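You operate a simulated robot arm through the tools that you are given. There is no shell and no other tool.

You run a simulated robot arm. Do the job below in one go: nothing can be reset, and whatever is moved stays where it is left.

JOB
Make room on the top of the fitting table for the green filter. At the end: the blue cartridge is in the grey clean tote; the green filter stands where the purple filter stood; the yellow tin stands where the blue cartridge stood; the purple filter from the top of the fitting table is on the top of the parts bench; whatever was shut is shut again. Leave all else as you found it, and nothing knocked over.
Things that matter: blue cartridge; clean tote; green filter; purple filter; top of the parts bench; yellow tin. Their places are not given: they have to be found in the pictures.

It is judged by the outcome, as a careful person would: the job done as asked, and still so three seconds after it is handed in. It fails if anything else is knocked over, pushed out of place, dropped, spilled or broken.

ROBOT AND FRAMES
A 7-joint arm with a two-finger gripper, fixed in place. Base frame: the origin is on the floor under the middle of its stand, x ahead of it, y to its left, z up. Units: m, rad, N and s.
With the tool pointing down near the work surface it reaches from about 0.34 to 0.72 m from the base axis. Its first joint turns from -1.152 to 1.152 rad. Payload 2.45 kg.
The TCP is the grasp point between the finger pads, 0.026 m short of the fingertips. In the tool frame z runs along the fingers and y along their closing line. The gripper opens to 0.096 m; its body begins 0.069 m behind the TCP.
Orientation is that of the tool frame in the base frame, as a unit quaternion [w, x, y, z]. With the fingers straight down and closing along the base's y, the tool's x points along the base's -x, its y along +y and its z along -z.

CONTROLS
- The arm moves only by the tool play_rows. Its argument "increments" is a list of rows, each an object (a shift or turn left out is 0, a gripper value left out holds the last) with "offset": the shift along the tool's x, y, z in m, a list of three; "dr": the turn, a rotation vector about the tool's x, y, z in rad, a list of three; "grip": the closure, from 0 (fully open) to 1 (shut). In form: [{"offset": [tx, ty, tz], "dr": [ax, ay, az], "grip": grip}, ...]. A call has 1 to 20 rows; each row shifts and turns the commanded pose from where the row before left it, along the tool's axes as they then stand. Rows are played at 5 a second. More than 0.05 m and 0.15 rad between two rows, or a gripper value outside its range, and nothing of the call is played. A pose out of reach is approached as far as the arm can. The call stops where the force on the tool passes 40 N (or 10 N more than at its start, if that is more) or the arm is blocked; 0.2 s more then pass. Each finger travels about 0.05 m/s and halts on what it meets, pressing with about 30 N; the grip force reading is that of the motor and also rises with nothing between the fingers. The clock runs only during rows and for 0.2 s after the last one: add rows that do not move to give the fingers time. It gives the time, the measured TCP pose, the force on the tool (base axes), the opening and the grip force at its end, in the units of the frame above (readings bear some noise), with the torque about the TCP (base axes, N m) and any sound that the robot's microphone picked up.
- Cameras (640 x 400 px; columns grow to the right, rows downward): "scene" is fixed at [0.1547, -0.3938, 1.4087]; the picture's right is [0.82, -0.57, 0.00], its down [-0.40, -0.58, -0.71] and it looks along [0.40, 0.58, -0.71] (base axes); focal length 238 px, centre (320, 200). "wrist" rides on the gripper at [0.082, 0.003, -0.098] in the tool frame; the picture's right is [-0.04, 1.00, 0.00], its down [-0.73, -0.03, -0.68] and it looks along [-0.68, -0.03, 0.73] (tool axes); focal length 256 px, centre (320, 200).
- snapshot(camera): a new picture of that camera. The clock stands still meanwhile.
- point_at(camera, pixels): for up to 12 pixels [column, row] of the newest picture of that camera ("zoom" is the newest enlarged one), the place [x, y, z] in the base frame of the surface seen there, good to about 0.003 m. The clock stands still meanwhile.
- close_up(camera, box): a new picture of the part [left, top, right, bottom] of that camera's present view, enlarged. The clock stands still meanwhile.
- sign_off(): hands the job in; it is judged then, once.

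Unless the task says otherwise, let go and move clear before handing in.

The tools are called after "Request:" by a JSON object that holds its "op" and its "data". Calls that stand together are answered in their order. play_rows: Moves the arm, as the interface text tells. Its arguments: {"type":"object","properties":{"increments":{"type":"array","items":{"type":"object","properties":{"offset":{"type":"array","items":{"type":"number"}},"dr":{"type":"array","items":{"type":"number"}},"grip":{"type":"number"}}}}},"required":["increments"]} The other tools are called the same way: snapshot (camera) takes a picture; point_at (camera, pixels) gives the place of the surface under pixels of a picture; close_up (camera, box) takes an enlarged picture of a part of a camera's view; sign_off () hands the job in.

At the start:

```text
clock: 0.0
position: [0.4324, 0.0452, 1.1979]
tool_rot: [0.0, 0.0, 1.0, 0.0]
force: [0.7, 0.2, 0.6]
wrist_torque: [0.0, 0.01, 0.0]
width: 0.096
finger_force: 0.1
```

scene: 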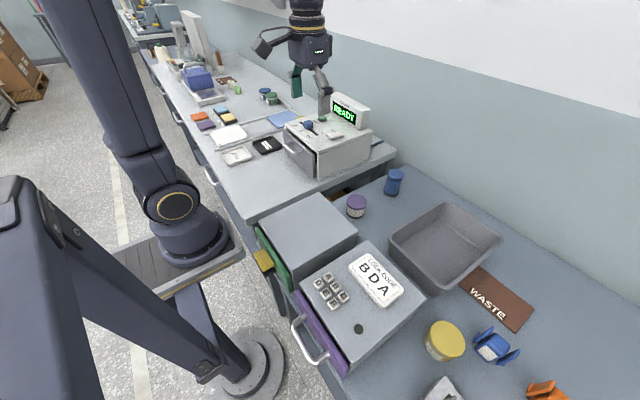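
wrist: 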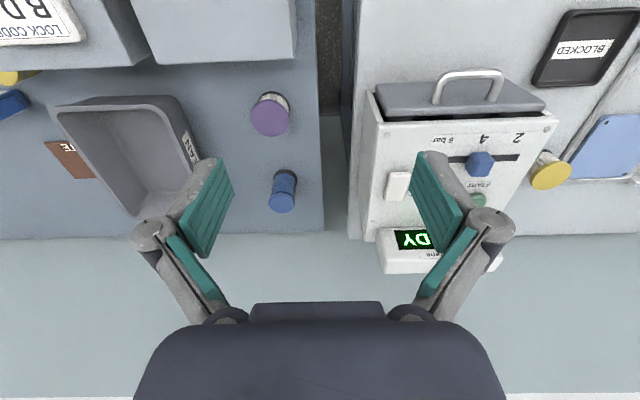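

The scene shows a purple-topped jar near (356,206), a blue cartridge near (394,182), a grey tote near (445,245) and a yellow tin near (445,340). There are also two cabinets, one with a green front and one with a purple front and a keypad. I'll take close-ups before moving anything.

Request:
{"op": "close_up", "data": {"camera": "scene", "box": [240, 160, 560, 400]}}

Request:
{"op": "close_up", "data": {"camera": "scene", "box": [140, 40, 400, 210]}}

Request:
{"op": "close_up", "data": {"camera": "wrist", "box": [0, 0, 640, 300]}}

```text
1.67 times, centred on (400, 280) of scene
```

zoom: 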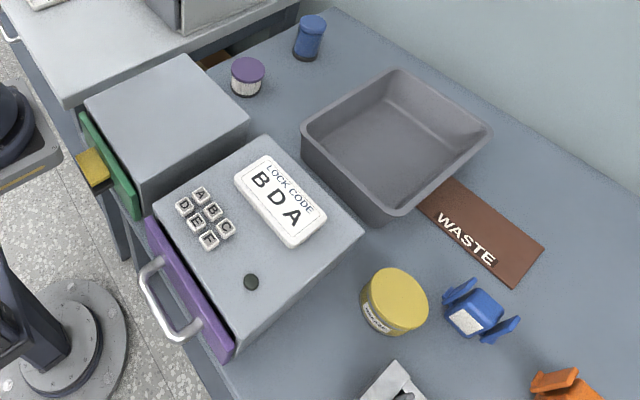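

```text
2.35 times, centred on (270, 125) of scene
```

zoom: 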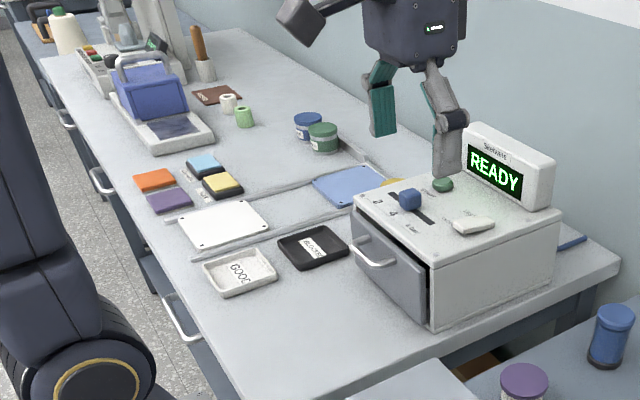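

```text
1.00 times, centred on (320, 150) of wrist (not enlarged: the box is as wide or as high as the picture)
```

zoom: 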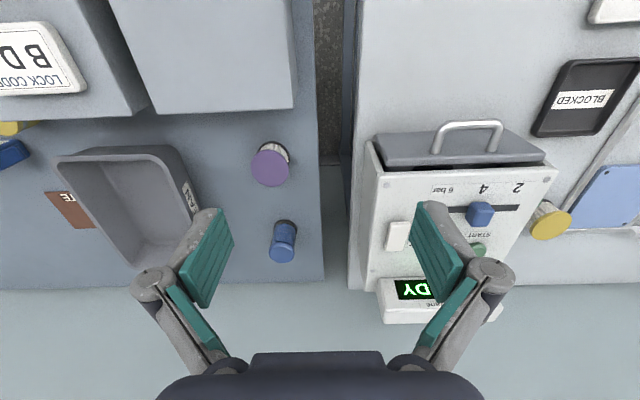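

The tote in the wrist view ends in "..AN", and a second yellow-topped item sits by the machine at wrist (550,170). I'll get positions for the main things.

Request:
{"op": "snapshot", "data": {"camera": "scene"}}

Request:
{"op": "point_at", "data": {"camera": "scene", "pixels": [[356, 201], [394, 174], [445, 333], [300, 228], [355, 295], [440, 260], [500, 300], [265, 260], [310, 340], [271, 97], [264, 91], [300, 190]]}}

Request:
{"op": "point_at", "data": {"camera": "wrist", "pixels": [[550, 175], [270, 120], [283, 200], [110, 160], [200, 20], [30, 20], [600, 150], [400, 180], [320, 130], [340, 20], [185, 145], [450, 200]]}}

Request:
{"op": "close_up", "data": {"camera": "scene", "box": [230, 220, 390, 390]}}

Request:
{"op": "close_up", "data": {"camera": "scene", "box": [400, 280, 600, 400]}}

Request:
{"op": "close_up", "data": {"camera": "scene", "box": [280, 90, 420, 220]}}

Request:
{"op": "close_up", "data": {"camera": "scene", "box": [100, 0, 300, 120]}}

```text
taken
```

scene: 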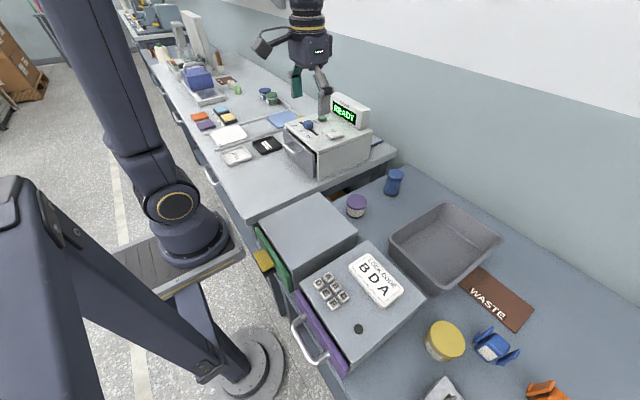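

```text
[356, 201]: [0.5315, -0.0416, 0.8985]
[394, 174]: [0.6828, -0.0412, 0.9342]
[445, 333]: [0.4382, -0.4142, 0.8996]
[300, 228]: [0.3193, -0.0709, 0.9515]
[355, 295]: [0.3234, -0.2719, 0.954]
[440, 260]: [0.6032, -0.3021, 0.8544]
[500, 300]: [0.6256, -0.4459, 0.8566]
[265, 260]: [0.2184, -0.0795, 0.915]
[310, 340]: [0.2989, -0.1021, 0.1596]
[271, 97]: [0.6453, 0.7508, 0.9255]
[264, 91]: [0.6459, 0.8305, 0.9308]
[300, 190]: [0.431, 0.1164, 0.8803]
```

```text
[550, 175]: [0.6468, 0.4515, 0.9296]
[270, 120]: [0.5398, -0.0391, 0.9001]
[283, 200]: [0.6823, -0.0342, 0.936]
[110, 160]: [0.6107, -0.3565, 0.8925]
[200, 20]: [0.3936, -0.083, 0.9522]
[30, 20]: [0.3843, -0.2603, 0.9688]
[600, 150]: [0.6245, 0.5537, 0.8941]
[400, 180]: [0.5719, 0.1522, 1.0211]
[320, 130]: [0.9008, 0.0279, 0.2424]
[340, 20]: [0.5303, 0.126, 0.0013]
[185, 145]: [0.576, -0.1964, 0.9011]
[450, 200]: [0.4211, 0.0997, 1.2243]
```

```text
2.35 times, centred on (310, 305) of scene
```

zoom: 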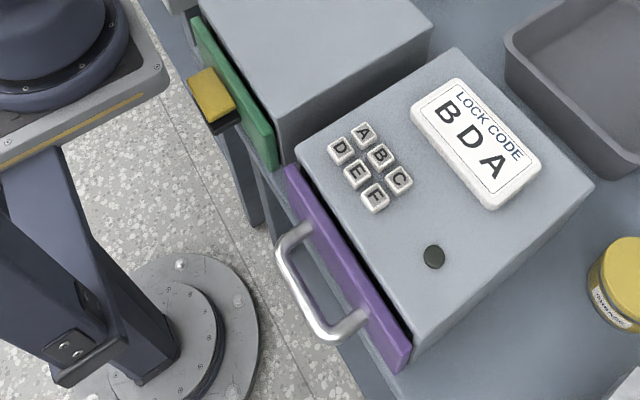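

```text
3.20 times, centred on (500, 340) of scene
```

zoom: 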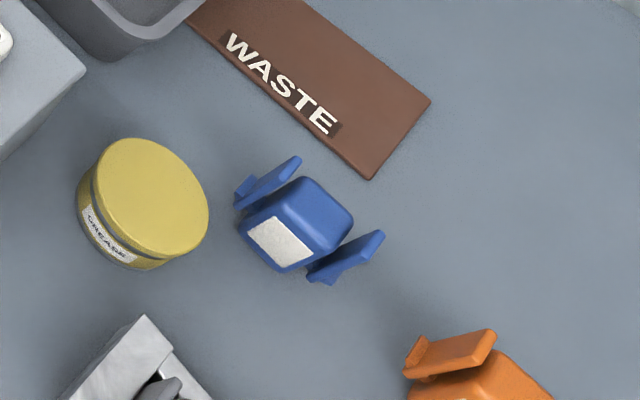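

```text
3.08 times, centred on (350, 155) of scene
```

zoom: 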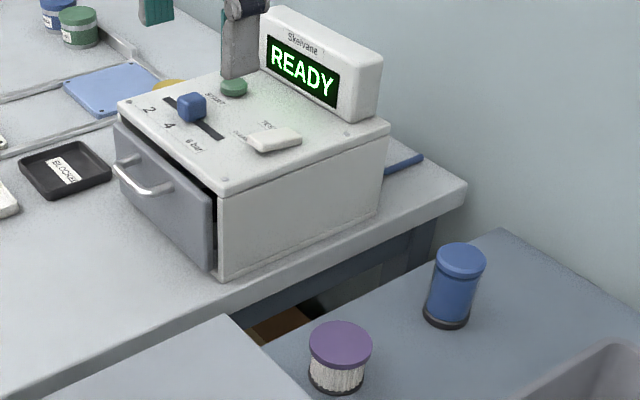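

```text
3.20 times, centred on (200, 60) of scene
```

zoom: 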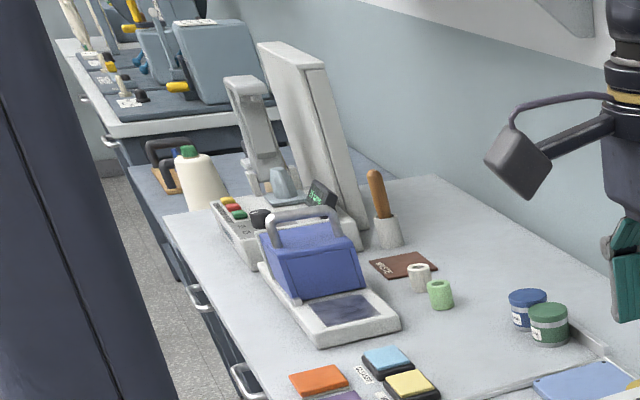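

The blue-grey table carries the purple filter (0.535,-0.04) and the blue cartridge (0.683,-0.038). The green filter isn't visible, so it is probably shut inside a box or drawer. I'll measure the box fronts, handle, keys and latch.

Request:
{"op": "close_up", "data": {"camera": "scene", "box": [230, 220, 390, 390]}}

Request:
{"op": "point_at", "data": {"camera": "zoom", "pixels": [[290, 235], [295, 290], [330, 330], [365, 315], [205, 80], [225, 115], [200, 25], [275, 160], [290, 175], [405, 355], [433, 257], [363, 131]]}}

Request:
{"op": "point_at", "data": {"camera": "zoom", "pixels": [[382, 152], [402, 176], [342, 148], [357, 174], [376, 196], [300, 145], [455, 50], [590, 185], [412, 360], [285, 130], [430, 30], [490, 140]]}}

Request:
{"op": "point_at", "data": {"camera": "scene", "pixels": [[443, 205], [498, 240], [440, 290], [391, 237], [330, 270], [380, 230], [418, 320], [490, 345], [530, 395], [430, 390], [350, 215], [385, 193]]}}

```text
2.35 times, centred on (310, 305) of scene
```

zoom: 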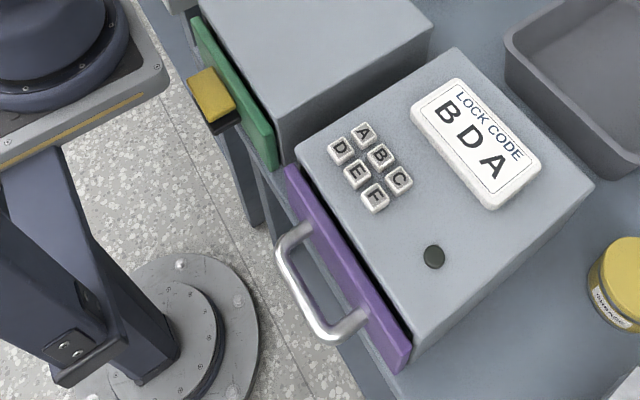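

```text
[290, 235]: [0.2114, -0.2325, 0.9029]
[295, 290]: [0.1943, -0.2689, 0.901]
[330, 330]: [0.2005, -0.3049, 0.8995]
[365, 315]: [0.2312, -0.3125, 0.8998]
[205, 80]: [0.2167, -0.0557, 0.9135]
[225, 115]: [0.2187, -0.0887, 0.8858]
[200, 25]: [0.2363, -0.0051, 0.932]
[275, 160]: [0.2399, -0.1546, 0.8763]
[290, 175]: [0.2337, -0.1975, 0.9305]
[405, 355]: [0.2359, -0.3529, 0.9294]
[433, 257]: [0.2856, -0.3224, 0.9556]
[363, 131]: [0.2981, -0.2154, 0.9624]
```

```text
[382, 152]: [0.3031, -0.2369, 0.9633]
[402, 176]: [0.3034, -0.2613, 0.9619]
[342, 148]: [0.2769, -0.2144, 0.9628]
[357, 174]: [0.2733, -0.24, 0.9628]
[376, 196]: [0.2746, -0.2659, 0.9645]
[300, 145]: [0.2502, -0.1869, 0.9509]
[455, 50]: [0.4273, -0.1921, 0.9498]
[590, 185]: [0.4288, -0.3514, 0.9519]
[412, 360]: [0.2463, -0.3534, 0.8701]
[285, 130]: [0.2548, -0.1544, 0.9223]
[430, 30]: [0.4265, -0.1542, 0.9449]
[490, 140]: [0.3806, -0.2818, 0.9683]
```

```text
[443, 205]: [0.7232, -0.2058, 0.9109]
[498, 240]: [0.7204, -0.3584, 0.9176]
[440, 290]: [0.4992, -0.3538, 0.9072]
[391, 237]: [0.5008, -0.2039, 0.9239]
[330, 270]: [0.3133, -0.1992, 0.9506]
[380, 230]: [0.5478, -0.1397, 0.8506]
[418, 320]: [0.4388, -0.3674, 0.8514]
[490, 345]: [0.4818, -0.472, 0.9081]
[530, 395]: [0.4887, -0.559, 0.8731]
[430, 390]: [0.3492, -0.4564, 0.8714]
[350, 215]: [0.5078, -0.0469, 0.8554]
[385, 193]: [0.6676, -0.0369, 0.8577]
```

There are two boxes on the fitting table. One has a green front with a yellow handle at (0.217,-0.07,0.91); the other has a purple front, a bar handle and lettered keys (code B-D-A). I'll check the robot's own structure near these fronts, then move the wrist camera for better views.

Request:
{"op": "point_at", "data": {"camera": "scene", "pixels": [[170, 205], [190, 235], [100, 80], [110, 300], [220, 340], [150, 270], [240, 250], [20, 220], [250, 365], [150, 150], [230, 255], [200, 380]]}}

Request:
{"op": "close_up", "data": {"camera": "scene", "box": [0, 0, 300, 400]}}

```text
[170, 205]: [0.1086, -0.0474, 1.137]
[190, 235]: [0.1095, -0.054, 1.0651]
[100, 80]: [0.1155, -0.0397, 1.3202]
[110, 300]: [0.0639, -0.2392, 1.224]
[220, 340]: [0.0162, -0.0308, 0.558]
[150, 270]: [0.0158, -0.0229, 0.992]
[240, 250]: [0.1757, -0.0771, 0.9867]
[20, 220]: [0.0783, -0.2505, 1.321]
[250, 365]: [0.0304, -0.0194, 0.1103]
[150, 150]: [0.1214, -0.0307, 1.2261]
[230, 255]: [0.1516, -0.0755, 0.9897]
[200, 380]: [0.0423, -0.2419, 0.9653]
```

```text
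1.00 times, centred on (150, 200) of scene (not enlarged: the box is as wide or as high as the picture)
```

zoom: 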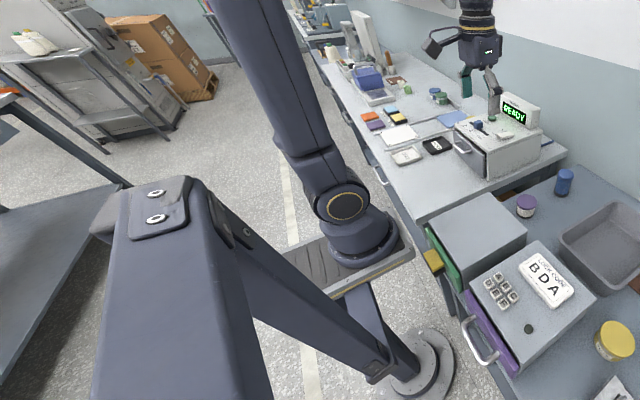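

The robot's platform is at z≈0.99 and a side post stands near (0.06,-0.24), so space in front of the boxes is tight. I'll swing the wrist camera left to survey the machine and the other bench from height.

Request:
{"op": "play_rows", "data": {"increments": [{"offset": [0, 0.04, 0]}, {"offset": [0, 0.04, 0]}, {"offset": [0, 0.04, 0]}, {"offset": [0, 0.04, 0]}, {"offset": [0, 0.04, 0]}, {"offset": [0, 0.04, 0]}, {"offset": [0, 0, 0]}]}}

Request:
{"op": "snapshot", "data": {"camera": "wrist"}}

Request:
{"op": "snapshot", "data": {"camera": "scene"}}

```text
clock: 1.6
position: [0.4321, 0.2872, 1.1988]
tool_rot: [0.0, 0.0, 1.0, 0.0]
force: [0.7, 0.3, -0.7]
wrist_torque: [0.01, 0.0, 0.02]
width: 0.0962
finger_force: 0.1
```

```text
taken
```

wrist: 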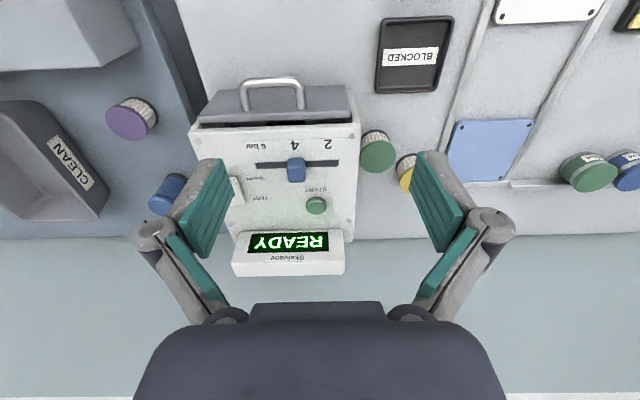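

```text
taken
```

scene: 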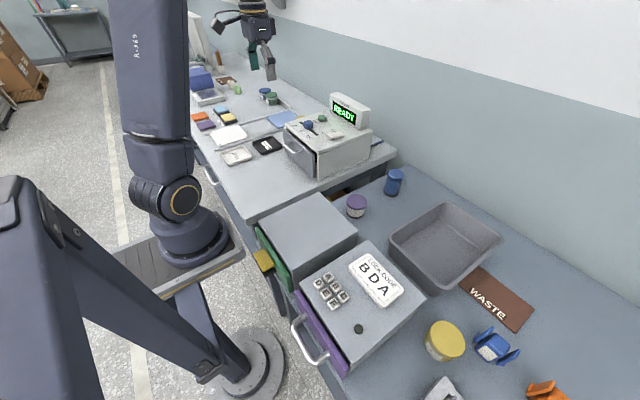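

A pleated green filter shows at wrist (377,152), just left of the machine, with a yellow-topped item behind it at (405,172). The tote label reads CLEAN. I'll measure and zoom in.

Request:
{"op": "point_at", "data": {"camera": "wrist", "pixels": [[377, 150], [376, 133], [405, 178], [402, 160], [590, 175], [358, 110], [350, 220], [400, 115], [460, 150], [200, 120], [355, 130], [380, 200]]}}

Request:
{"op": "close_up", "data": {"camera": "wrist", "box": [300, 60, 480, 240]}}

Request:
{"op": "close_up", "data": {"camera": "wrist", "box": [0, 60, 200, 240]}}

Request:
{"op": "close_up", "data": {"camera": "wrist", "box": [440, 0, 640, 200]}}

```text
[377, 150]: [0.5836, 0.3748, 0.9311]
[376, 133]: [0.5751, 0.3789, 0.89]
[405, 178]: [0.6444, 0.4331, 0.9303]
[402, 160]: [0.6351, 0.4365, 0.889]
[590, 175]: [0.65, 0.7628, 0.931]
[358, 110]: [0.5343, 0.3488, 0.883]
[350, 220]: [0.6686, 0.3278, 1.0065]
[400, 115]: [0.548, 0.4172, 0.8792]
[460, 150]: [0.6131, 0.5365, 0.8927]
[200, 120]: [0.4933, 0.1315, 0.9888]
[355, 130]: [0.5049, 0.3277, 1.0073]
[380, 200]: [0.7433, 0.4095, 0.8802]
```

```text
2.22 times, centred on (390, 150) of wrist
```

zoom: 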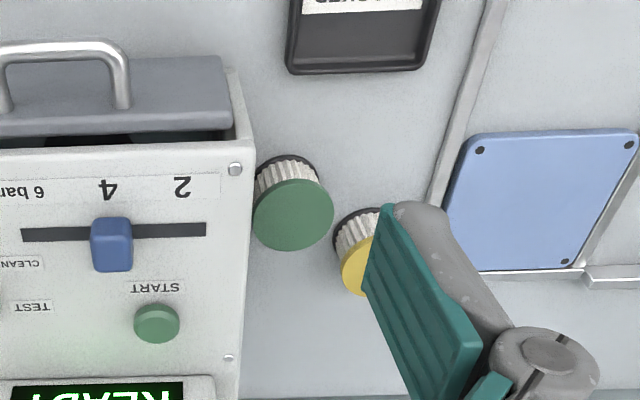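

```text
2.22 times, centred on (100, 150) of wrist
```

zoom: 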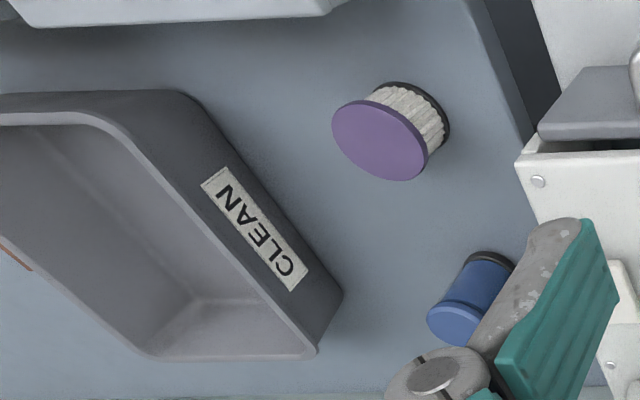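

```text
2.00 times, centred on (540, 100) of wrist
```

zoom: 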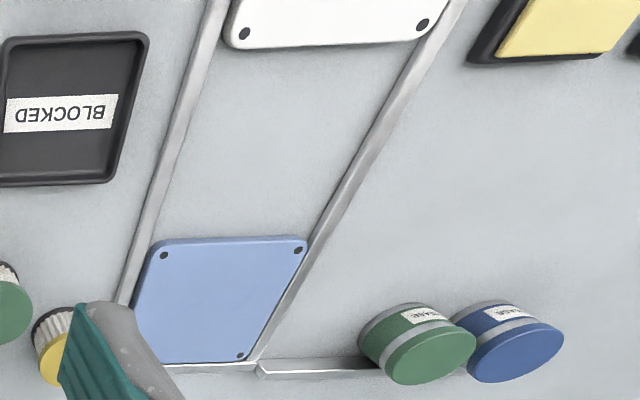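

The green pleated filter is at about (0.583,0.377) on the light bench, with a yellow filter, which is not a tin, behind it. The yellow GREASE tin is on the blue-grey table at (0.438,-0.414). I'll map the free space on the parts bench, then look over the right side.

Request:
{"op": "play_rows", "data": {"increments": [{"offset": [0.04, 0.03, -0.03]}, {"offset": [0.04, 0.03, -0.03]}, {"offset": [0, 0.03, -0.03]}, {"offset": [0, 0, 0]}]}}

Request:
{"op": "snapshot", "data": {"camera": "wrist"}}

```text
refused: row 1 steps farther than a row can; nothing moved
```

```text
taken
```

wrist: 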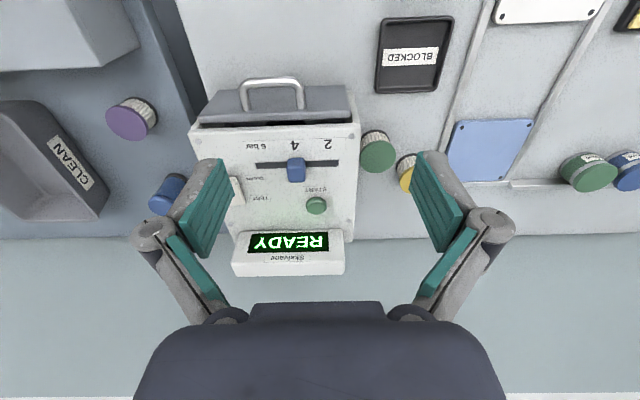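

That call was refused because its rows were longer than 0.05 m. I'll repeat the move with shorter steps.

Request:
{"op": "play_rows", "data": {"increments": [{"offset": [0.03, 0.025, -0.02]}, {"offset": [0.03, 0.025, -0.02]}, {"offset": [0.02, 0.025, -0.03]}, {"offset": [0, 0.025, -0.03]}, {"offset": [0, 0, 0]}]}}

Request:
{"op": "snapshot", "data": {"camera": "wrist"}}

```text
clock: 2.8
position: [0.3521, 0.3858, 1.2988]
tool_rot: [0.0, 0.0, 1.0, 0.001]
force: [0.1, -0.2, 0.1]
wrist_torque: [-0.01, 0.01, -0.03]
width: 0.0961
finger_force: 0.0
```

```text
taken
```

wrist: 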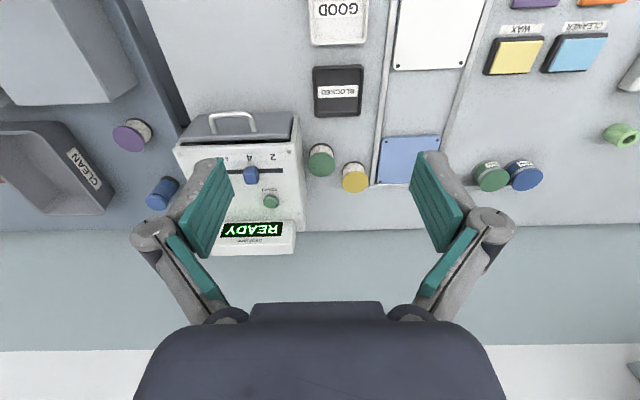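

The picture shows free bench around (470,120), (225,60) and (345,215). I'll measure these against their neighbours.

Request:
{"op": "point_at", "data": {"camera": "wrist", "pixels": [[470, 120], [230, 60], [345, 215], [335, 205], [313, 70], [362, 110], [320, 45], [175, 60], [365, 130], [290, 60], [420, 100], [300, 120]]}}

Request:
{"op": "point_at", "data": {"camera": "wrist", "pixels": [[230, 116], [210, 110], [160, 20], [175, 90], [160, 60], [320, 155], [354, 180], [190, 150], [300, 230], [490, 70], [400, 180], [380, 140]]}}

Request:
{"op": "close_up", "data": {"camera": "wrist", "box": [160, 0, 480, 240]}}

```text
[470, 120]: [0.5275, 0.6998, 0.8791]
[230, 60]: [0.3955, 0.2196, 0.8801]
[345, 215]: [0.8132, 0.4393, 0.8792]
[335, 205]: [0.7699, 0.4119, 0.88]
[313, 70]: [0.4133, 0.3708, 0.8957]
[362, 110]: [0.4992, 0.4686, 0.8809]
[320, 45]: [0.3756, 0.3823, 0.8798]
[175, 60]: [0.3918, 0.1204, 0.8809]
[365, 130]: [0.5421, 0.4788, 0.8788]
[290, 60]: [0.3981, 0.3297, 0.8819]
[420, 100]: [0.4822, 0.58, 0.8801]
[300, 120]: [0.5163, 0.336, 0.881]
```

```text
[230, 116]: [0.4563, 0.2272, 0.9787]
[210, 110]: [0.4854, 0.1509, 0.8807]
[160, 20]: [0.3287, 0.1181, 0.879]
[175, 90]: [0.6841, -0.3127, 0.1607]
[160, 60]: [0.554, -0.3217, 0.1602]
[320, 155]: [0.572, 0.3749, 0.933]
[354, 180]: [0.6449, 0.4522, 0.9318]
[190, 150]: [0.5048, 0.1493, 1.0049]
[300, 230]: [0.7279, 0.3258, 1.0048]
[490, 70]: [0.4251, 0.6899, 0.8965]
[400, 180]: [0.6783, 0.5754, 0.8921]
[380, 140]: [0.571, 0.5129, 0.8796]
```

```text
1.67 times, centred on (320, 120) of wrist
```

zoom: 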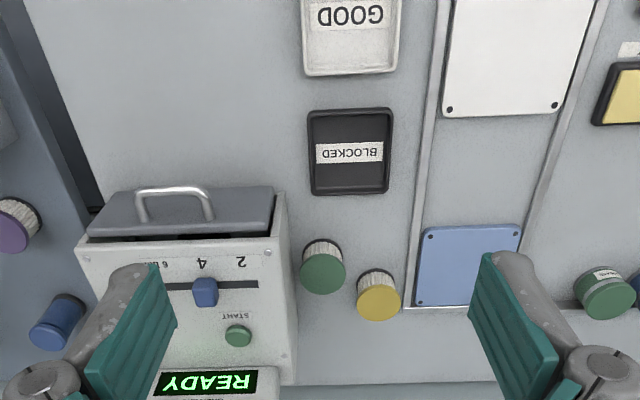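

Free bench exists in front of the machine around (0.335–0.36, 0.17–0.25), clear of the trays. Next I'll look over the right side of the fitting table.

Request:
{"op": "play_rows", "data": {"increments": [{"offset": [-0.01, -0.045, 0]}, {"offset": [-0.01, -0.045, 0]}, {"offset": [-0.01, -0.045, 0]}, {"offset": [-0.01, -0.045, 0]}, {"offset": [-0.01, -0.045, 0]}, {"offset": [0, -0.045, 0]}, {"offset": [0, -0.045, 0]}, {"offset": [0, -0.045, 0]}, {"offset": [0, -0.045, 0]}, {"offset": [0, -0.045, 0]}, {"offset": [0, -0.045, 0]}, {"offset": [0, -0.045, 0]}, {"offset": [0, -0.045, 0]}, {"offset": [0, -0.045, 0]}, {"offset": [0, -0.045, 0]}, {"offset": [0, 0, 0]}, {"offset": [0, 0, 0]}]}}

Request:
{"op": "snapshot", "data": {"camera": "wrist"}}

Request:
{"op": "snapshot", "data": {"camera": "scene"}}

```text
clock: 6.4
position: [0.4032, -0.2877, 1.3001]
tool_rot: [0.001, 0.0, 1.0, 0.0]
force: [-0.3, -0.1, 0.0]
wrist_torque: [0.01, -0.01, 0.0]
width: 0.0962
finger_force: 0.1
```

```text
taken
```

wrist: 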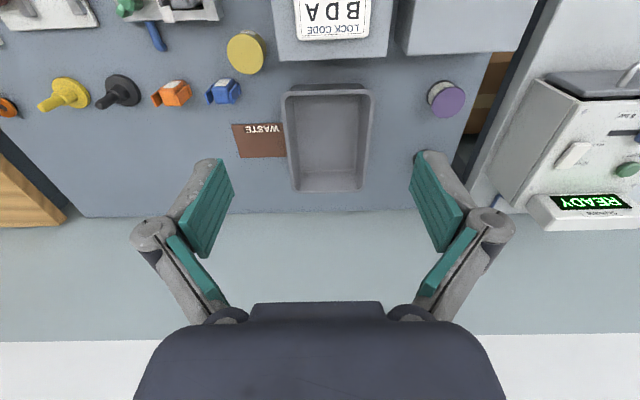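

```text
taken
```

scene: 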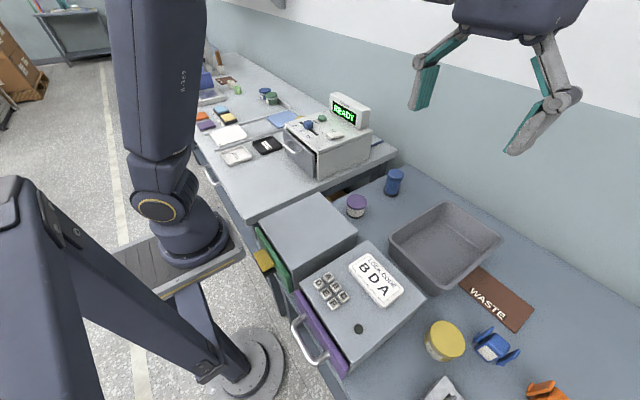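

Only one purple filter, one blue cartridge and one yellow tin are within reach, so the targets are settled. I'll go to the blue cartridge first and hover near it for an exact fix.

Request:
{"op": "point_at", "data": {"camera": "wrist", "pixels": [[300, 105], [358, 105], [300, 185], [355, 185], [330, 140], [284, 140], [372, 140], [445, 100], [245, 55], [222, 92], [209, 92], [238, 85]]}}

Request:
{"op": "play_rows", "data": {"increments": [{"offset": [-0.025, 0.031, 0.025]}, {"offset": [-0.025, 0.031, 0.025]}, {"offset": [-0.025, 0.031, 0.025]}, {"offset": [-0.025, 0.031, 0.025]}, {"offset": [-0.025, 0.031, 0.025]}, {"offset": [-0.025, 0.031, 0.025]}, {"offset": [-0.025, 0.031, 0.025]}, {"offset": [-0.025, 0.033, 0.025]}, {"offset": [0, 0, 0]}, {"offset": [0, 0, 0]}]}}

Request:
{"op": "snapshot", "data": {"camera": "wrist"}}

```text
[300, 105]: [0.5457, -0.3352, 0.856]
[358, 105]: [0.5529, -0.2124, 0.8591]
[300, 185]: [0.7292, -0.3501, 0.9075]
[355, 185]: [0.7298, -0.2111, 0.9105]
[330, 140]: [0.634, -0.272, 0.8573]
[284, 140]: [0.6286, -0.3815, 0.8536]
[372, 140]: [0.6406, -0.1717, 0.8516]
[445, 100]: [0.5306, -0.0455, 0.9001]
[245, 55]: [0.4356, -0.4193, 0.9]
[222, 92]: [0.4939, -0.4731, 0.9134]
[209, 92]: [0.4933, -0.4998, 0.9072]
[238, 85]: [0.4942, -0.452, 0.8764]
```

```text
clock: 8.6
position: [0.6023, -0.0366, 1.0972]
tool_rot: [0.0, 0.0, 1.0, 0.0]
force: [0.3, -0.3, -0.3]
wrist_torque: [-0.01, -0.01, -0.03]
width: 0.096
finger_force: 0.1
```

```text
taken
```

wrist: 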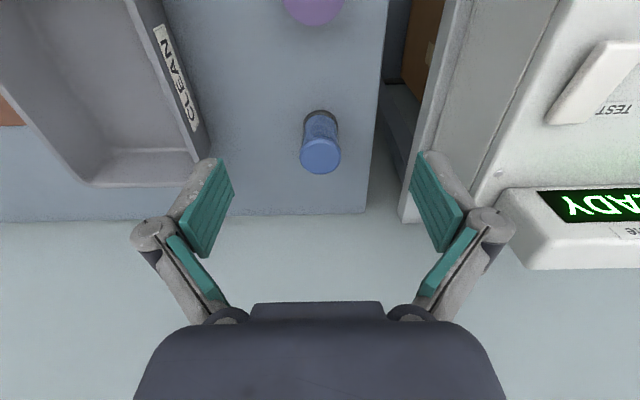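

The cartridge top is centred near pixel (320,155). I'll measure its top outline and base for an exact centre.

Request:
{"op": "point_at", "data": {"camera": "wrist", "pixels": [[320, 155], [304, 155], [337, 155], [320, 140], [320, 170], [320, 125], [320, 112], [304, 122], [337, 122], [400, 210], [415, 160], [370, 200]]}}

Request:
{"op": "close_up", "data": {"camera": "wrist", "box": [260, 80, 400, 220]}}

```text
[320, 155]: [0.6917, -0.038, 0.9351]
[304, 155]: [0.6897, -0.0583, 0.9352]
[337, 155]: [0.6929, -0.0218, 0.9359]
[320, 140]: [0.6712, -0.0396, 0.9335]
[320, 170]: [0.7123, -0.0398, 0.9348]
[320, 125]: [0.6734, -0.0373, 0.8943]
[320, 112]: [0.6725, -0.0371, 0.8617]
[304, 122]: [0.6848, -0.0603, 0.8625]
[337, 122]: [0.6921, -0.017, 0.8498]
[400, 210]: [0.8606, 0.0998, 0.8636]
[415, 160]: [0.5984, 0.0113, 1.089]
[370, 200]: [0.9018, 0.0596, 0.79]
```

```text
2.86 times, centred on (330, 150) of wrist
```

zoom: 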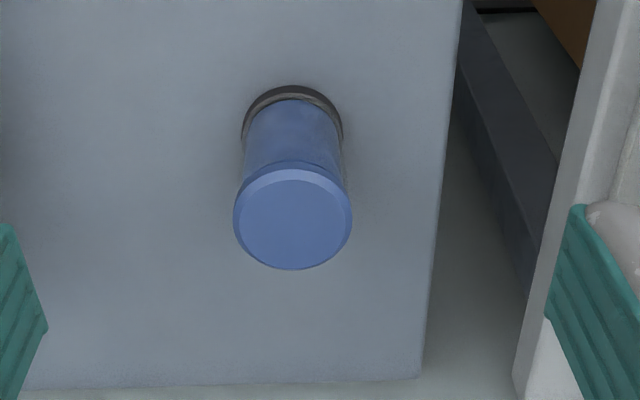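

The cartridge centre is (0.692,-0.039), its diameter is about 0.05 and its top is at 0.935. I'll move over it and descend with the fingers open to TCP z≈0.90.

Request:
{"op": "play_rows", "data": {"increments": [{"offset": [-0.045, -0.001, 0]}, {"offset": [-0.045, -0.001, 0]}, {"offset": [0, 0, 0.04]}, {"offset": [0, 0, 0.04]}, {"offset": [0, 0, 0.03]}, {"offset": [0, 0, 0]}]}}

Request:
{"op": "snapshot", "data": {"camera": "wrist"}}

Request:
{"op": "snapshot", "data": {"camera": "scene"}}

```text
clock: 10.0
position: [0.6923, -0.0401, 0.9876]
tool_rot: [0.0, 0.0, 1.0, 0.0]
force: [0.6, -0.5, -0.4]
wrist_torque: [-0.04, -0.01, 0.02]
width: 0.0959
finger_force: 0.0
```

```text
taken
```

wrist: 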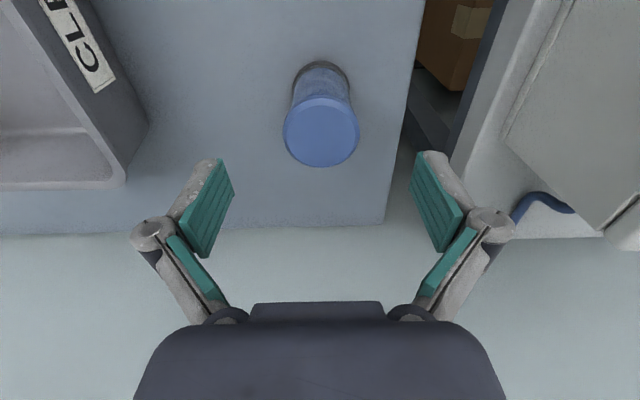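

```text
taken
```

scene: 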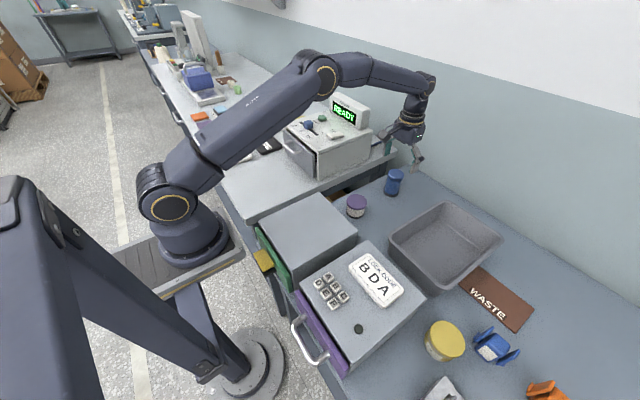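

The cartridge is centred between the fingers at column 320, and the +y finger is clear of the bench edge. I'll descend the remaining 0.088 m and close.

Request:
{"op": "play_rows", "data": {"increments": [{"offset": [0, 0, 0.03]}, {"offset": [0, 0, 0.03]}, {"offset": [0, 0, 0.028]}, {"offset": [0, 0, 0]}]}}

Request:
{"op": "snapshot", "data": {"camera": "wrist"}}

```text
clock: 11.0
position: [0.6922, -0.0405, 0.8992]
tool_rot: [0.0, 0.0, 1.0, 0.0]
force: [-0.4, 0.7, -0.3]
wrist_torque: [0.01, 0.02, 0.0]
width: 0.0961
finger_force: 0.1
```

```text
taken
```

wrist: 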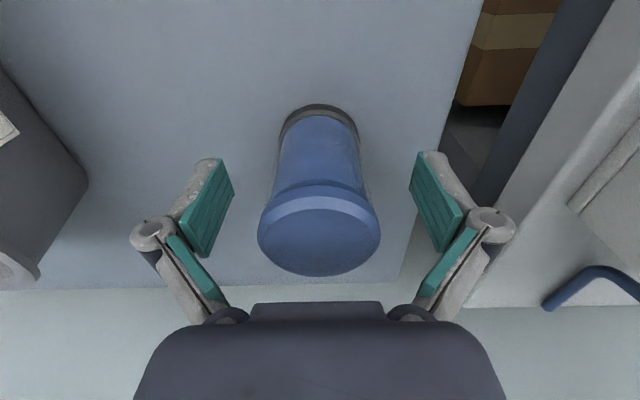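

The cartridge sits between the pads with an even gap on each side. I'll close the gripper.

Request:
{"op": "play_rows", "data": {"increments": [{"grip": 1}, {"grip": 1}, {"grip": 1}, {"grip": 1}, {"grip": 1}, {"grip": 1}]}}

Request:
{"op": "snapshot", "data": {"camera": "wrist"}}

```text
clock: 12.4
position: [0.6921, -0.0397, 0.9007]
tool_rot: [-0.001, 0.0, 1.0, 0.0]
force: [-0.5, -0.6, 2.6]
wrist_torque: [-0.06, 0.03, 0.0]
width: 0.0492
finger_force: 30.1
```

```text
taken
```

wrist: 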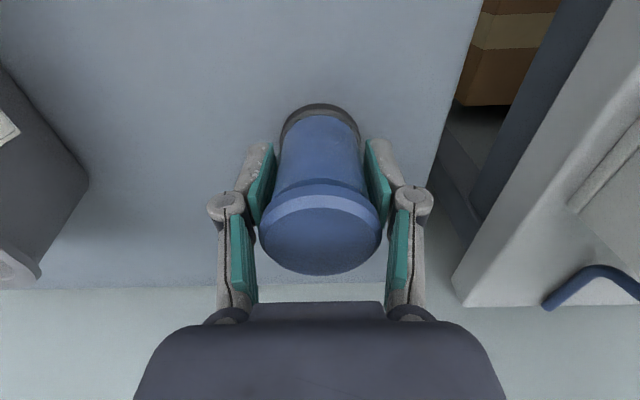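

The gripper holds at 0.049 m wide with 30 N, so the grasp is firm. I'll lift and check it.

Request:
{"op": "play_rows", "data": {"increments": [{"offset": [0, 0, -0.02]}, {"offset": [0, 0, -0.03]}, {"offset": [0, 0, -0.04]}, {"offset": [0, 0, -0.04]}, {"offset": [0, 0, 0]}]}}

Request:
{"op": "snapshot", "data": {"camera": "wrist"}}

```text
clock: 13.6
position: [0.6929, -0.0418, 1.0329]
tool_rot: [0.001, 0.0, 1.0, 0.0]
force: [-0.4, 0.2, -1.9]
wrist_torque: [0.0, 0.02, 0.03]
width: 0.0493
finger_force: 29.4
```

```text
taken
```

wrist: 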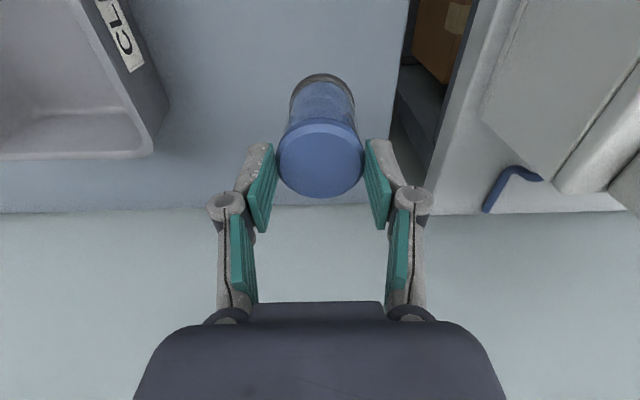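

The cartridge looks further from the camera than before: its cap is about 86 px wide, against 122 px earlier. It may have slipped in the grip, so I'll measure before moving on.

Request:
{"op": "point_at", "data": {"camera": "wrist", "pixels": [[320, 165], [320, 105], [320, 80], [320, 185], [285, 165], [358, 165]]}}

Request:
{"op": "close_up", "data": {"camera": "scene", "box": [340, 90, 480, 220]}}

Request:
{"op": "close_up", "data": {"camera": "wrist", "box": [220, 60, 420, 260]}}

```text
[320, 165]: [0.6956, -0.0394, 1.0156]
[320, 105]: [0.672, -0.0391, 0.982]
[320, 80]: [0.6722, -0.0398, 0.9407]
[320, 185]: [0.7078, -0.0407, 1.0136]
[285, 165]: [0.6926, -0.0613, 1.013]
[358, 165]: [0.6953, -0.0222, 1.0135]
```

```text
3.08 times, centred on (410, 155) of scene
```

zoom: 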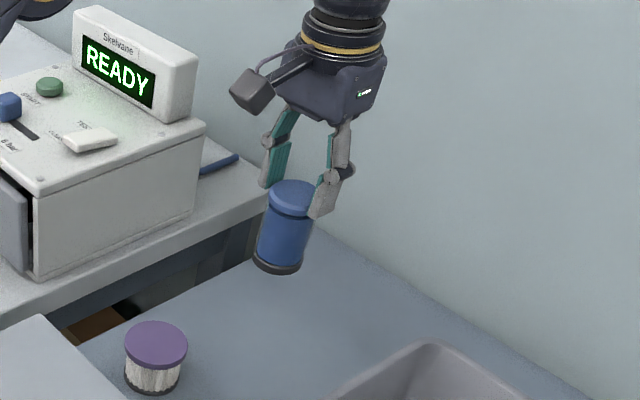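

```text
2.00 times, centred on (320, 160) of wrist
```

zoom: 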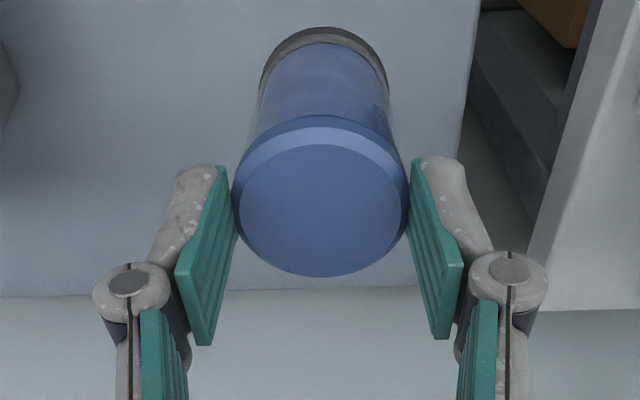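

The cap top reads z≈1.015 with the TCP at 1.033, so the cartridge slid down about 5 cm and hangs only by its cap at the fingertips. I'll lower it gently back to where it stood and regrip lower on the body, where the cap can act as a stop.

Request:
{"op": "play_rows", "data": {"increments": [{"offset": [0, 0.001, 0.008]}, {"offset": [0, 0.001, 0.014]}, {"offset": [0, 0, 0.018]}, {"offset": [0, 0, 0.018]}, {"offset": [0, 0, 0.012]}, {"offset": [0, 0, 0.005]}]}}

Request:
{"op": "snapshot", "data": {"camera": "wrist"}}

Request:
{"op": "close_up", "data": {"camera": "scene", "box": [340, 90, 480, 220]}}

```text
clock: 15.0
position: [0.6913, -0.0384, 0.955]
tool_rot: [-0.001, 0.0, 1.0, 0.0]
force: [0.0, -0.1, -2.6]
wrist_torque: [0.01, 0.06, -0.01]
width: 0.0496
finger_force: 29.9
```

```text
taken
```

wrist: 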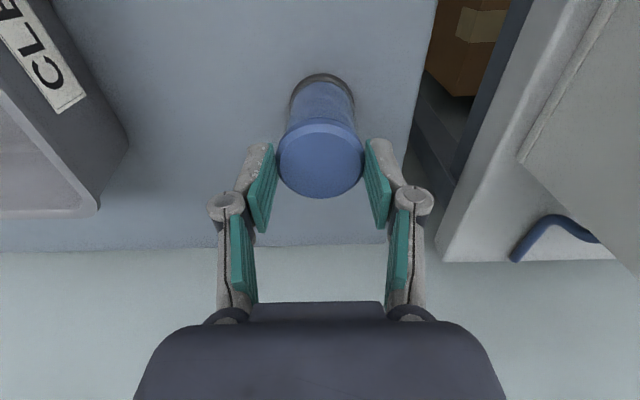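

```text
3.08 times, centred on (410, 155) of scene
```

zoom: 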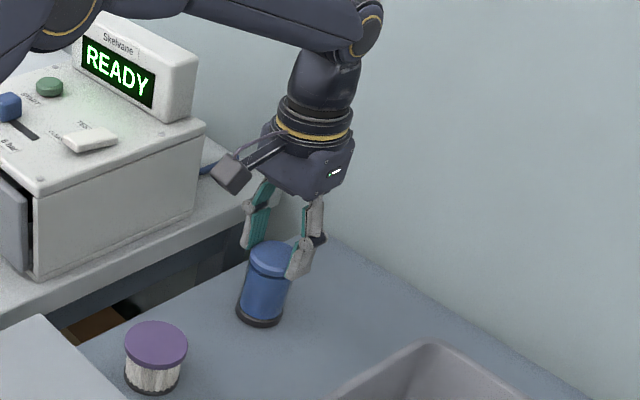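

It held without further slip, and its base should now be about at table height. I'll ease down a few mm, open gently, then drop lower and regrip the body below the cap.

Request:
{"op": "play_rows", "data": {"increments": [{"offset": [0, 0, 0.003]}, {"offset": [0, 0, 0]}, {"grip": 0.5}, {"grip": 0.3}, {"grip": 0}, {"grip": 0}, {"grip": 0}]}}

Request:
{"op": "snapshot", "data": {"camera": "wrist"}}

```text
clock: 16.6
position: [0.6921, -0.0398, 0.951]
tool_rot: [0.0, 0.0, 1.0, 0.001]
force: [-0.5, -0.8, -0.7]
wrist_torque: [0.01, 0.02, 0.01]
width: 0.096
finger_force: 0.1
```

```text
taken
```

wrist: 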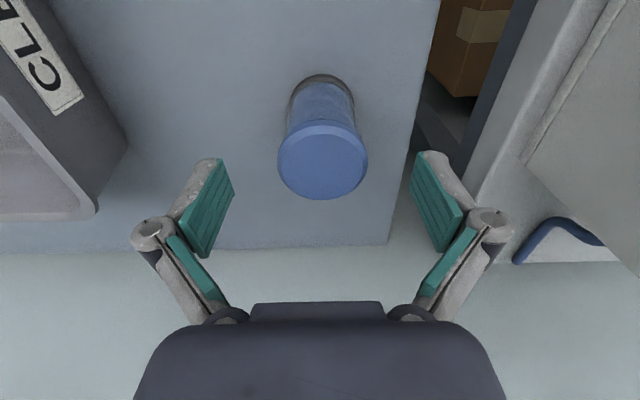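

The cartridge stands upright again, centred at column 322. I'll descend to TCP z≈0.886 so the pads sit below the cap, and grip there.

Request:
{"op": "play_rows", "data": {"increments": [{"offset": [0, 0, 0.03]}, {"offset": [0, 0, 0.025]}, {"offset": [0, 0, 0.01]}, {"offset": [0, 0, 0]}, {"grip": 1}, {"grip": 1}, {"grip": 1}, {"grip": 1}, {"grip": 1}, {"grip": 1}]}}

Request:
{"op": "snapshot", "data": {"camera": "wrist"}}

```text
clock: 18.8
position: [0.6928, -0.0384, 0.8863]
tool_rot: [0.0, 0.0, 1.0, 0.0]
force: [-0.5, 0.9, 1.2]
wrist_torque: [-0.01, -0.05, 0.01]
width: 0.0491
finger_force: 29.8
```

```text
taken
```

wrist: 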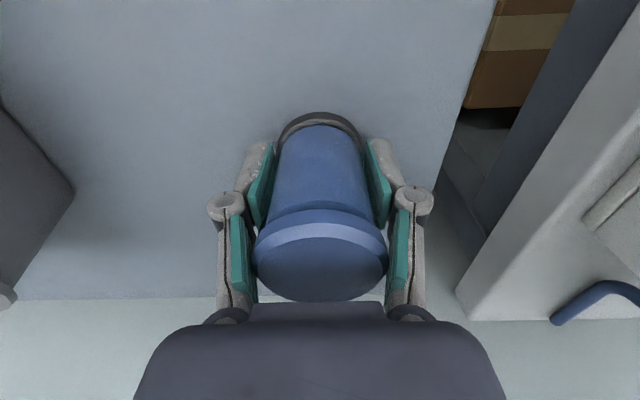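

The grip holds at 0.049 m on the lower body. I'll lift slowly by a small amount and check for slip before going further.

Request:
{"op": "play_rows", "data": {"increments": [{"offset": [0, 0, -0.004]}, {"offset": [0, 0, -0.006]}, {"offset": [0, 0, -0.01]}, {"offset": [0, 0, -0.01]}, {"offset": [0, 0, 0]}]}}

Request:
{"op": "snapshot", "data": {"camera": "wrist"}}

Request:
{"op": "point_at", "data": {"camera": "wrist", "pixels": [[320, 260], [320, 240], [320, 280], [320, 116], [320, 222]]}}

```text
clock: 20.0
position: [0.6904, -0.0395, 0.9154]
tool_rot: [-0.001, 0.0, 1.0, 0.0]
force: [0.0, 0.7, -1.6]
wrist_torque: [-0.01, 0.01, 0.02]
width: 0.0491
finger_force: 29.8
```

```text
taken
```

wrist: 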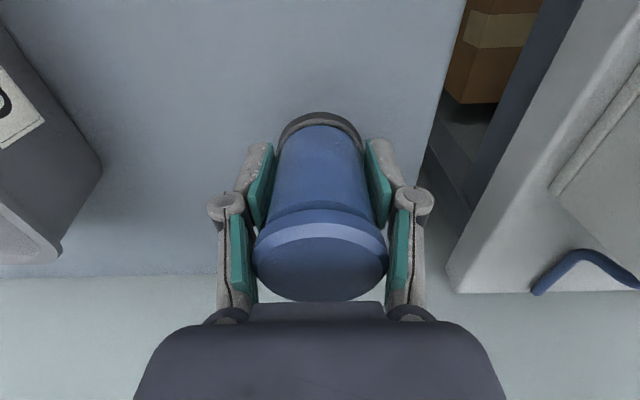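

```text
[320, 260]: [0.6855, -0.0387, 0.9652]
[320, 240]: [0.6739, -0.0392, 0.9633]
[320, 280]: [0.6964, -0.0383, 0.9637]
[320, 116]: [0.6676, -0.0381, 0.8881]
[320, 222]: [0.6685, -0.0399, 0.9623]
```

There was no slip: the cartridge rose with the gripper, its cap now at 0.964. I'll keep lifting gently.

Request:
{"op": "play_rows", "data": {"increments": [{"offset": [0, 0, -0.006]}, {"offset": [0, 0, -0.012]}, {"offset": [0, 0, -0.015]}, {"offset": [0, 0, -0.015]}, {"offset": [0, 0, -0.015]}, {"offset": [0, 0, -0.01]}, {"offset": [0, 0, -0.004]}, {"offset": [0, 0, 0]}]}}

Request:
{"op": "snapshot", "data": {"camera": "wrist"}}

```text
clock: 21.8
position: [0.6909, -0.0383, 0.9941]
tool_rot: [0.0, 0.0, 1.0, 0.0]
force: [-0.7, 0.0, -1.8]
wrist_torque: [-0.02, 0.01, -0.02]
width: 0.049
finger_force: 30.3
```

```text
taken
```

wrist: 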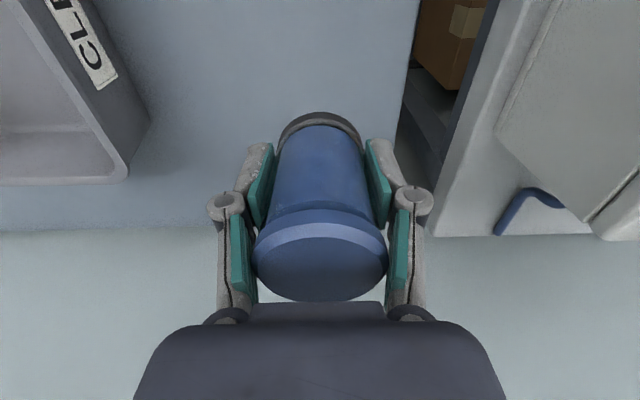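

It's held firmly. I'll carry it across to above the centre of the tote, about (0.62,-0.28), with gentle steps.

Request:
{"op": "play_rows", "data": {"increments": [{"offset": [0.003, -0.01, 0]}, {"offset": [0.006, -0.02, 0]}, {"offset": [0.008, -0.027, 0]}, {"offset": [0.009, -0.03, 0]}, {"offset": [0.009, -0.03, 0]}, {"offset": [0.009, -0.03, 0]}, {"offset": [0.009, -0.03, 0]}, {"offset": [0.008, -0.027, 0]}, {"offset": [0.006, -0.02, 0]}, {"offset": [0.003, -0.012, 0]}, {"offset": [0.001, -0.005, 0]}, {"offset": [0, 0, 0]}]}}

Request:
{"op": "snapshot", "data": {"camera": "wrist"}}

Request:
{"op": "snapshot", "data": {"camera": "scene"}}

```text
clock: 24.4
position: [0.6214, -0.2801, 0.9943]
tool_rot: [0.0, 0.0, 1.0, 0.0]
force: [-0.3, -0.5, -1.1]
wrist_torque: [-0.03, 0.01, -0.02]
width: 0.0492
finger_force: 30.3
```

```text
taken
```

wrist: 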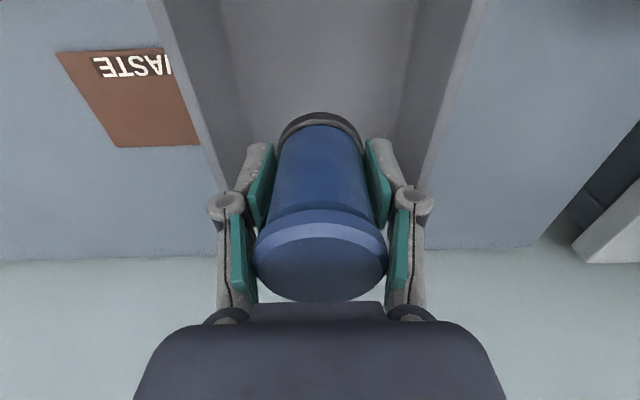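

```text
taken
```

scene: 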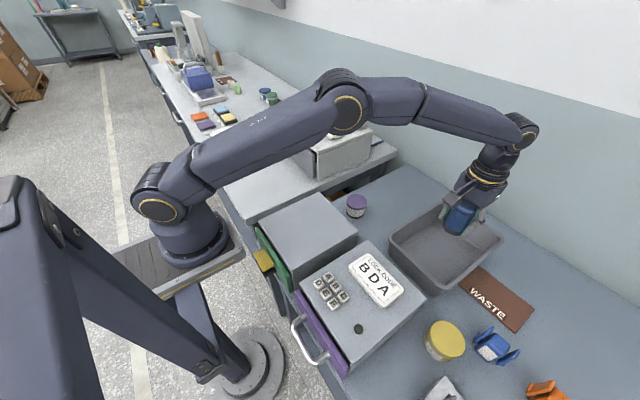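

The cartridge hangs over the tote's middle, with the side walls evenly spaced at columns ~190 and ~455. I'll lower it to just above the tote floor, where TCP z should be about 0.893.

Request:
{"op": "play_rows", "data": {"increments": [{"offset": [0, 0, 0.01]}, {"offset": [0, 0, 0.018]}, {"offset": [0, 0, 0.02]}, {"offset": [0, 0, 0.02]}, {"offset": [0, 0, 0.015]}, {"offset": [0, 0, 0.01]}, {"offset": [0, 0, 0.005]}, {"offset": [0, 0, 0]}]}}

Request:
{"op": "snapshot", "data": {"camera": "wrist"}}

Request:
{"op": "close_up", "data": {"camera": "scene", "box": [380, 150, 540, 300]}}

```text
clock: 26.2
position: [0.6209, -0.2803, 0.8955]
tool_rot: [0.0, -0.001, 1.0, 0.0]
force: [0.5, -0.2, -2.0]
wrist_torque: [0.01, -0.01, 0.01]
width: 0.0491
finger_force: 30.0
```

```text
taken
```

wrist: 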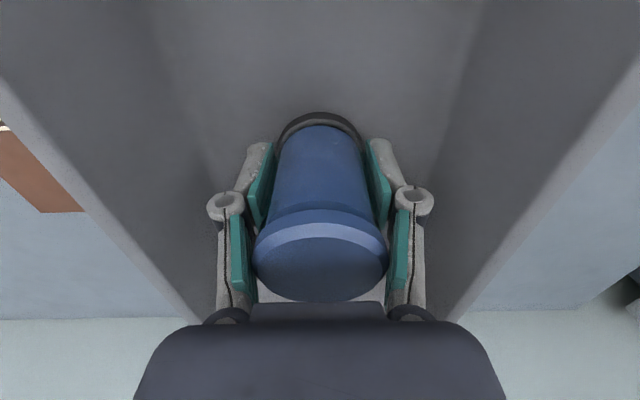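

```text
2.67 times, centred on (460, 225) of scene
```

zoom: 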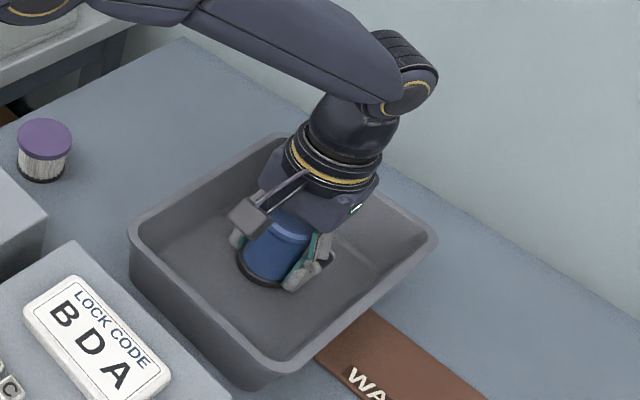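

Contact isn't felt yet (force z is still -2 N), so the base is a few mm above the floor. I'll ease down in tiny steps and watch the force.

Request:
{"op": "play_rows", "data": {"increments": [{"offset": [0, 0, 0.002]}, {"offset": [0, 0, 0.002]}, {"offset": [0, 0, 0]}]}}

```text
clock: 27.0
position: [0.6208, -0.2792, 0.8923]
tool_rot: [0.002, 0.0, 1.0, 0.0]
force: [-1.2, 0.1, 4.4]
wrist_torque: [0.04, 0.11, 0.0]
width: 0.0489
finger_force: 30.1
```

The force reads +4.4 N, so the cartridge rests on the tote floor. I'll open partway so the fingers stay clear of the walls, then rise straight up.

Request:
{"op": "play_rows", "data": {"increments": [{"grip": 0.45}, {"grip": 0.38}, {"grip": 0.3}, {"grip": 0.3}, {"grip": 0.3}]}}

Request:
{"op": "snapshot", "data": {"camera": "wrist"}}

```text
clock: 28.2
position: [0.6211, -0.2799, 0.892]
tool_rot: [0.0, 0.0, 1.0, 0.0]
force: [0.6, 0.2, -0.1]
wrist_torque: [-0.05, 0.0, 0.02]
width: 0.0673
finger_force: 0.2
```

```text
taken
```

wrist: 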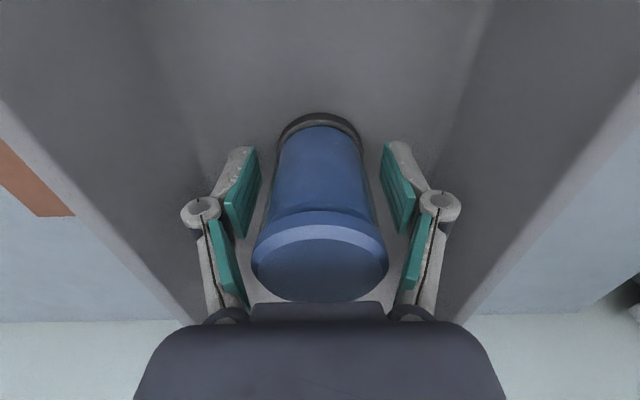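

The cartridge is free, with even gaps on both sides. I'll rise straight up and check that it stays standing.

Request:
{"op": "play_rows", "data": {"increments": [{"offset": [0, 0, -0.01]}, {"offset": [0, 0, -0.02]}, {"offset": [0, 0, -0.03]}, {"offset": [0, 0, -0.04]}, {"offset": [0, 0, -0.04]}, {"offset": [0, 0, -0.04], "grip": 0}, {"offset": [0, 0, 0], "grip": 0}]}}

Request:
{"op": "snapshot", "data": {"camera": "wrist"}}

Request:
{"op": "snapshot", "data": {"camera": "scene"}}

```text
clock: 29.8
position: [0.6215, -0.2795, 1.0725]
tool_rot: [0.0, 0.0, 1.0, 0.0]
force: [0.1, 0.0, 0.4]
wrist_torque: [0.02, 0.0, -0.02]
width: 0.0961
finger_force: 0.0
```

```text
taken
```

wrist: 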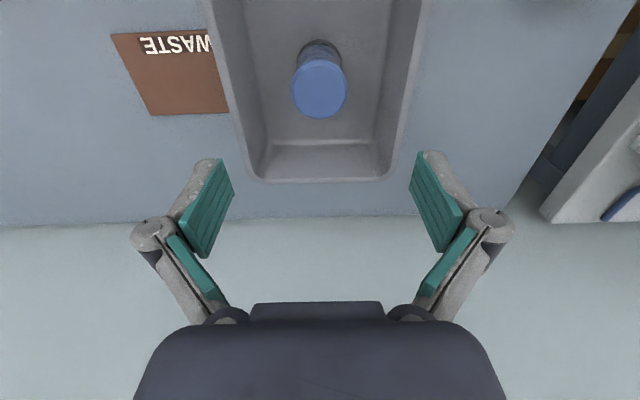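

```text
taken
```

scene: 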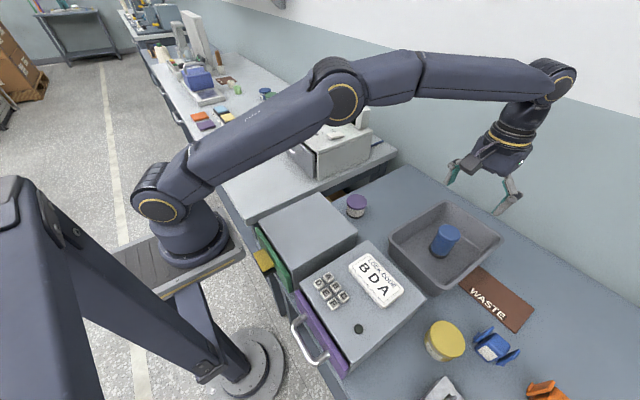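

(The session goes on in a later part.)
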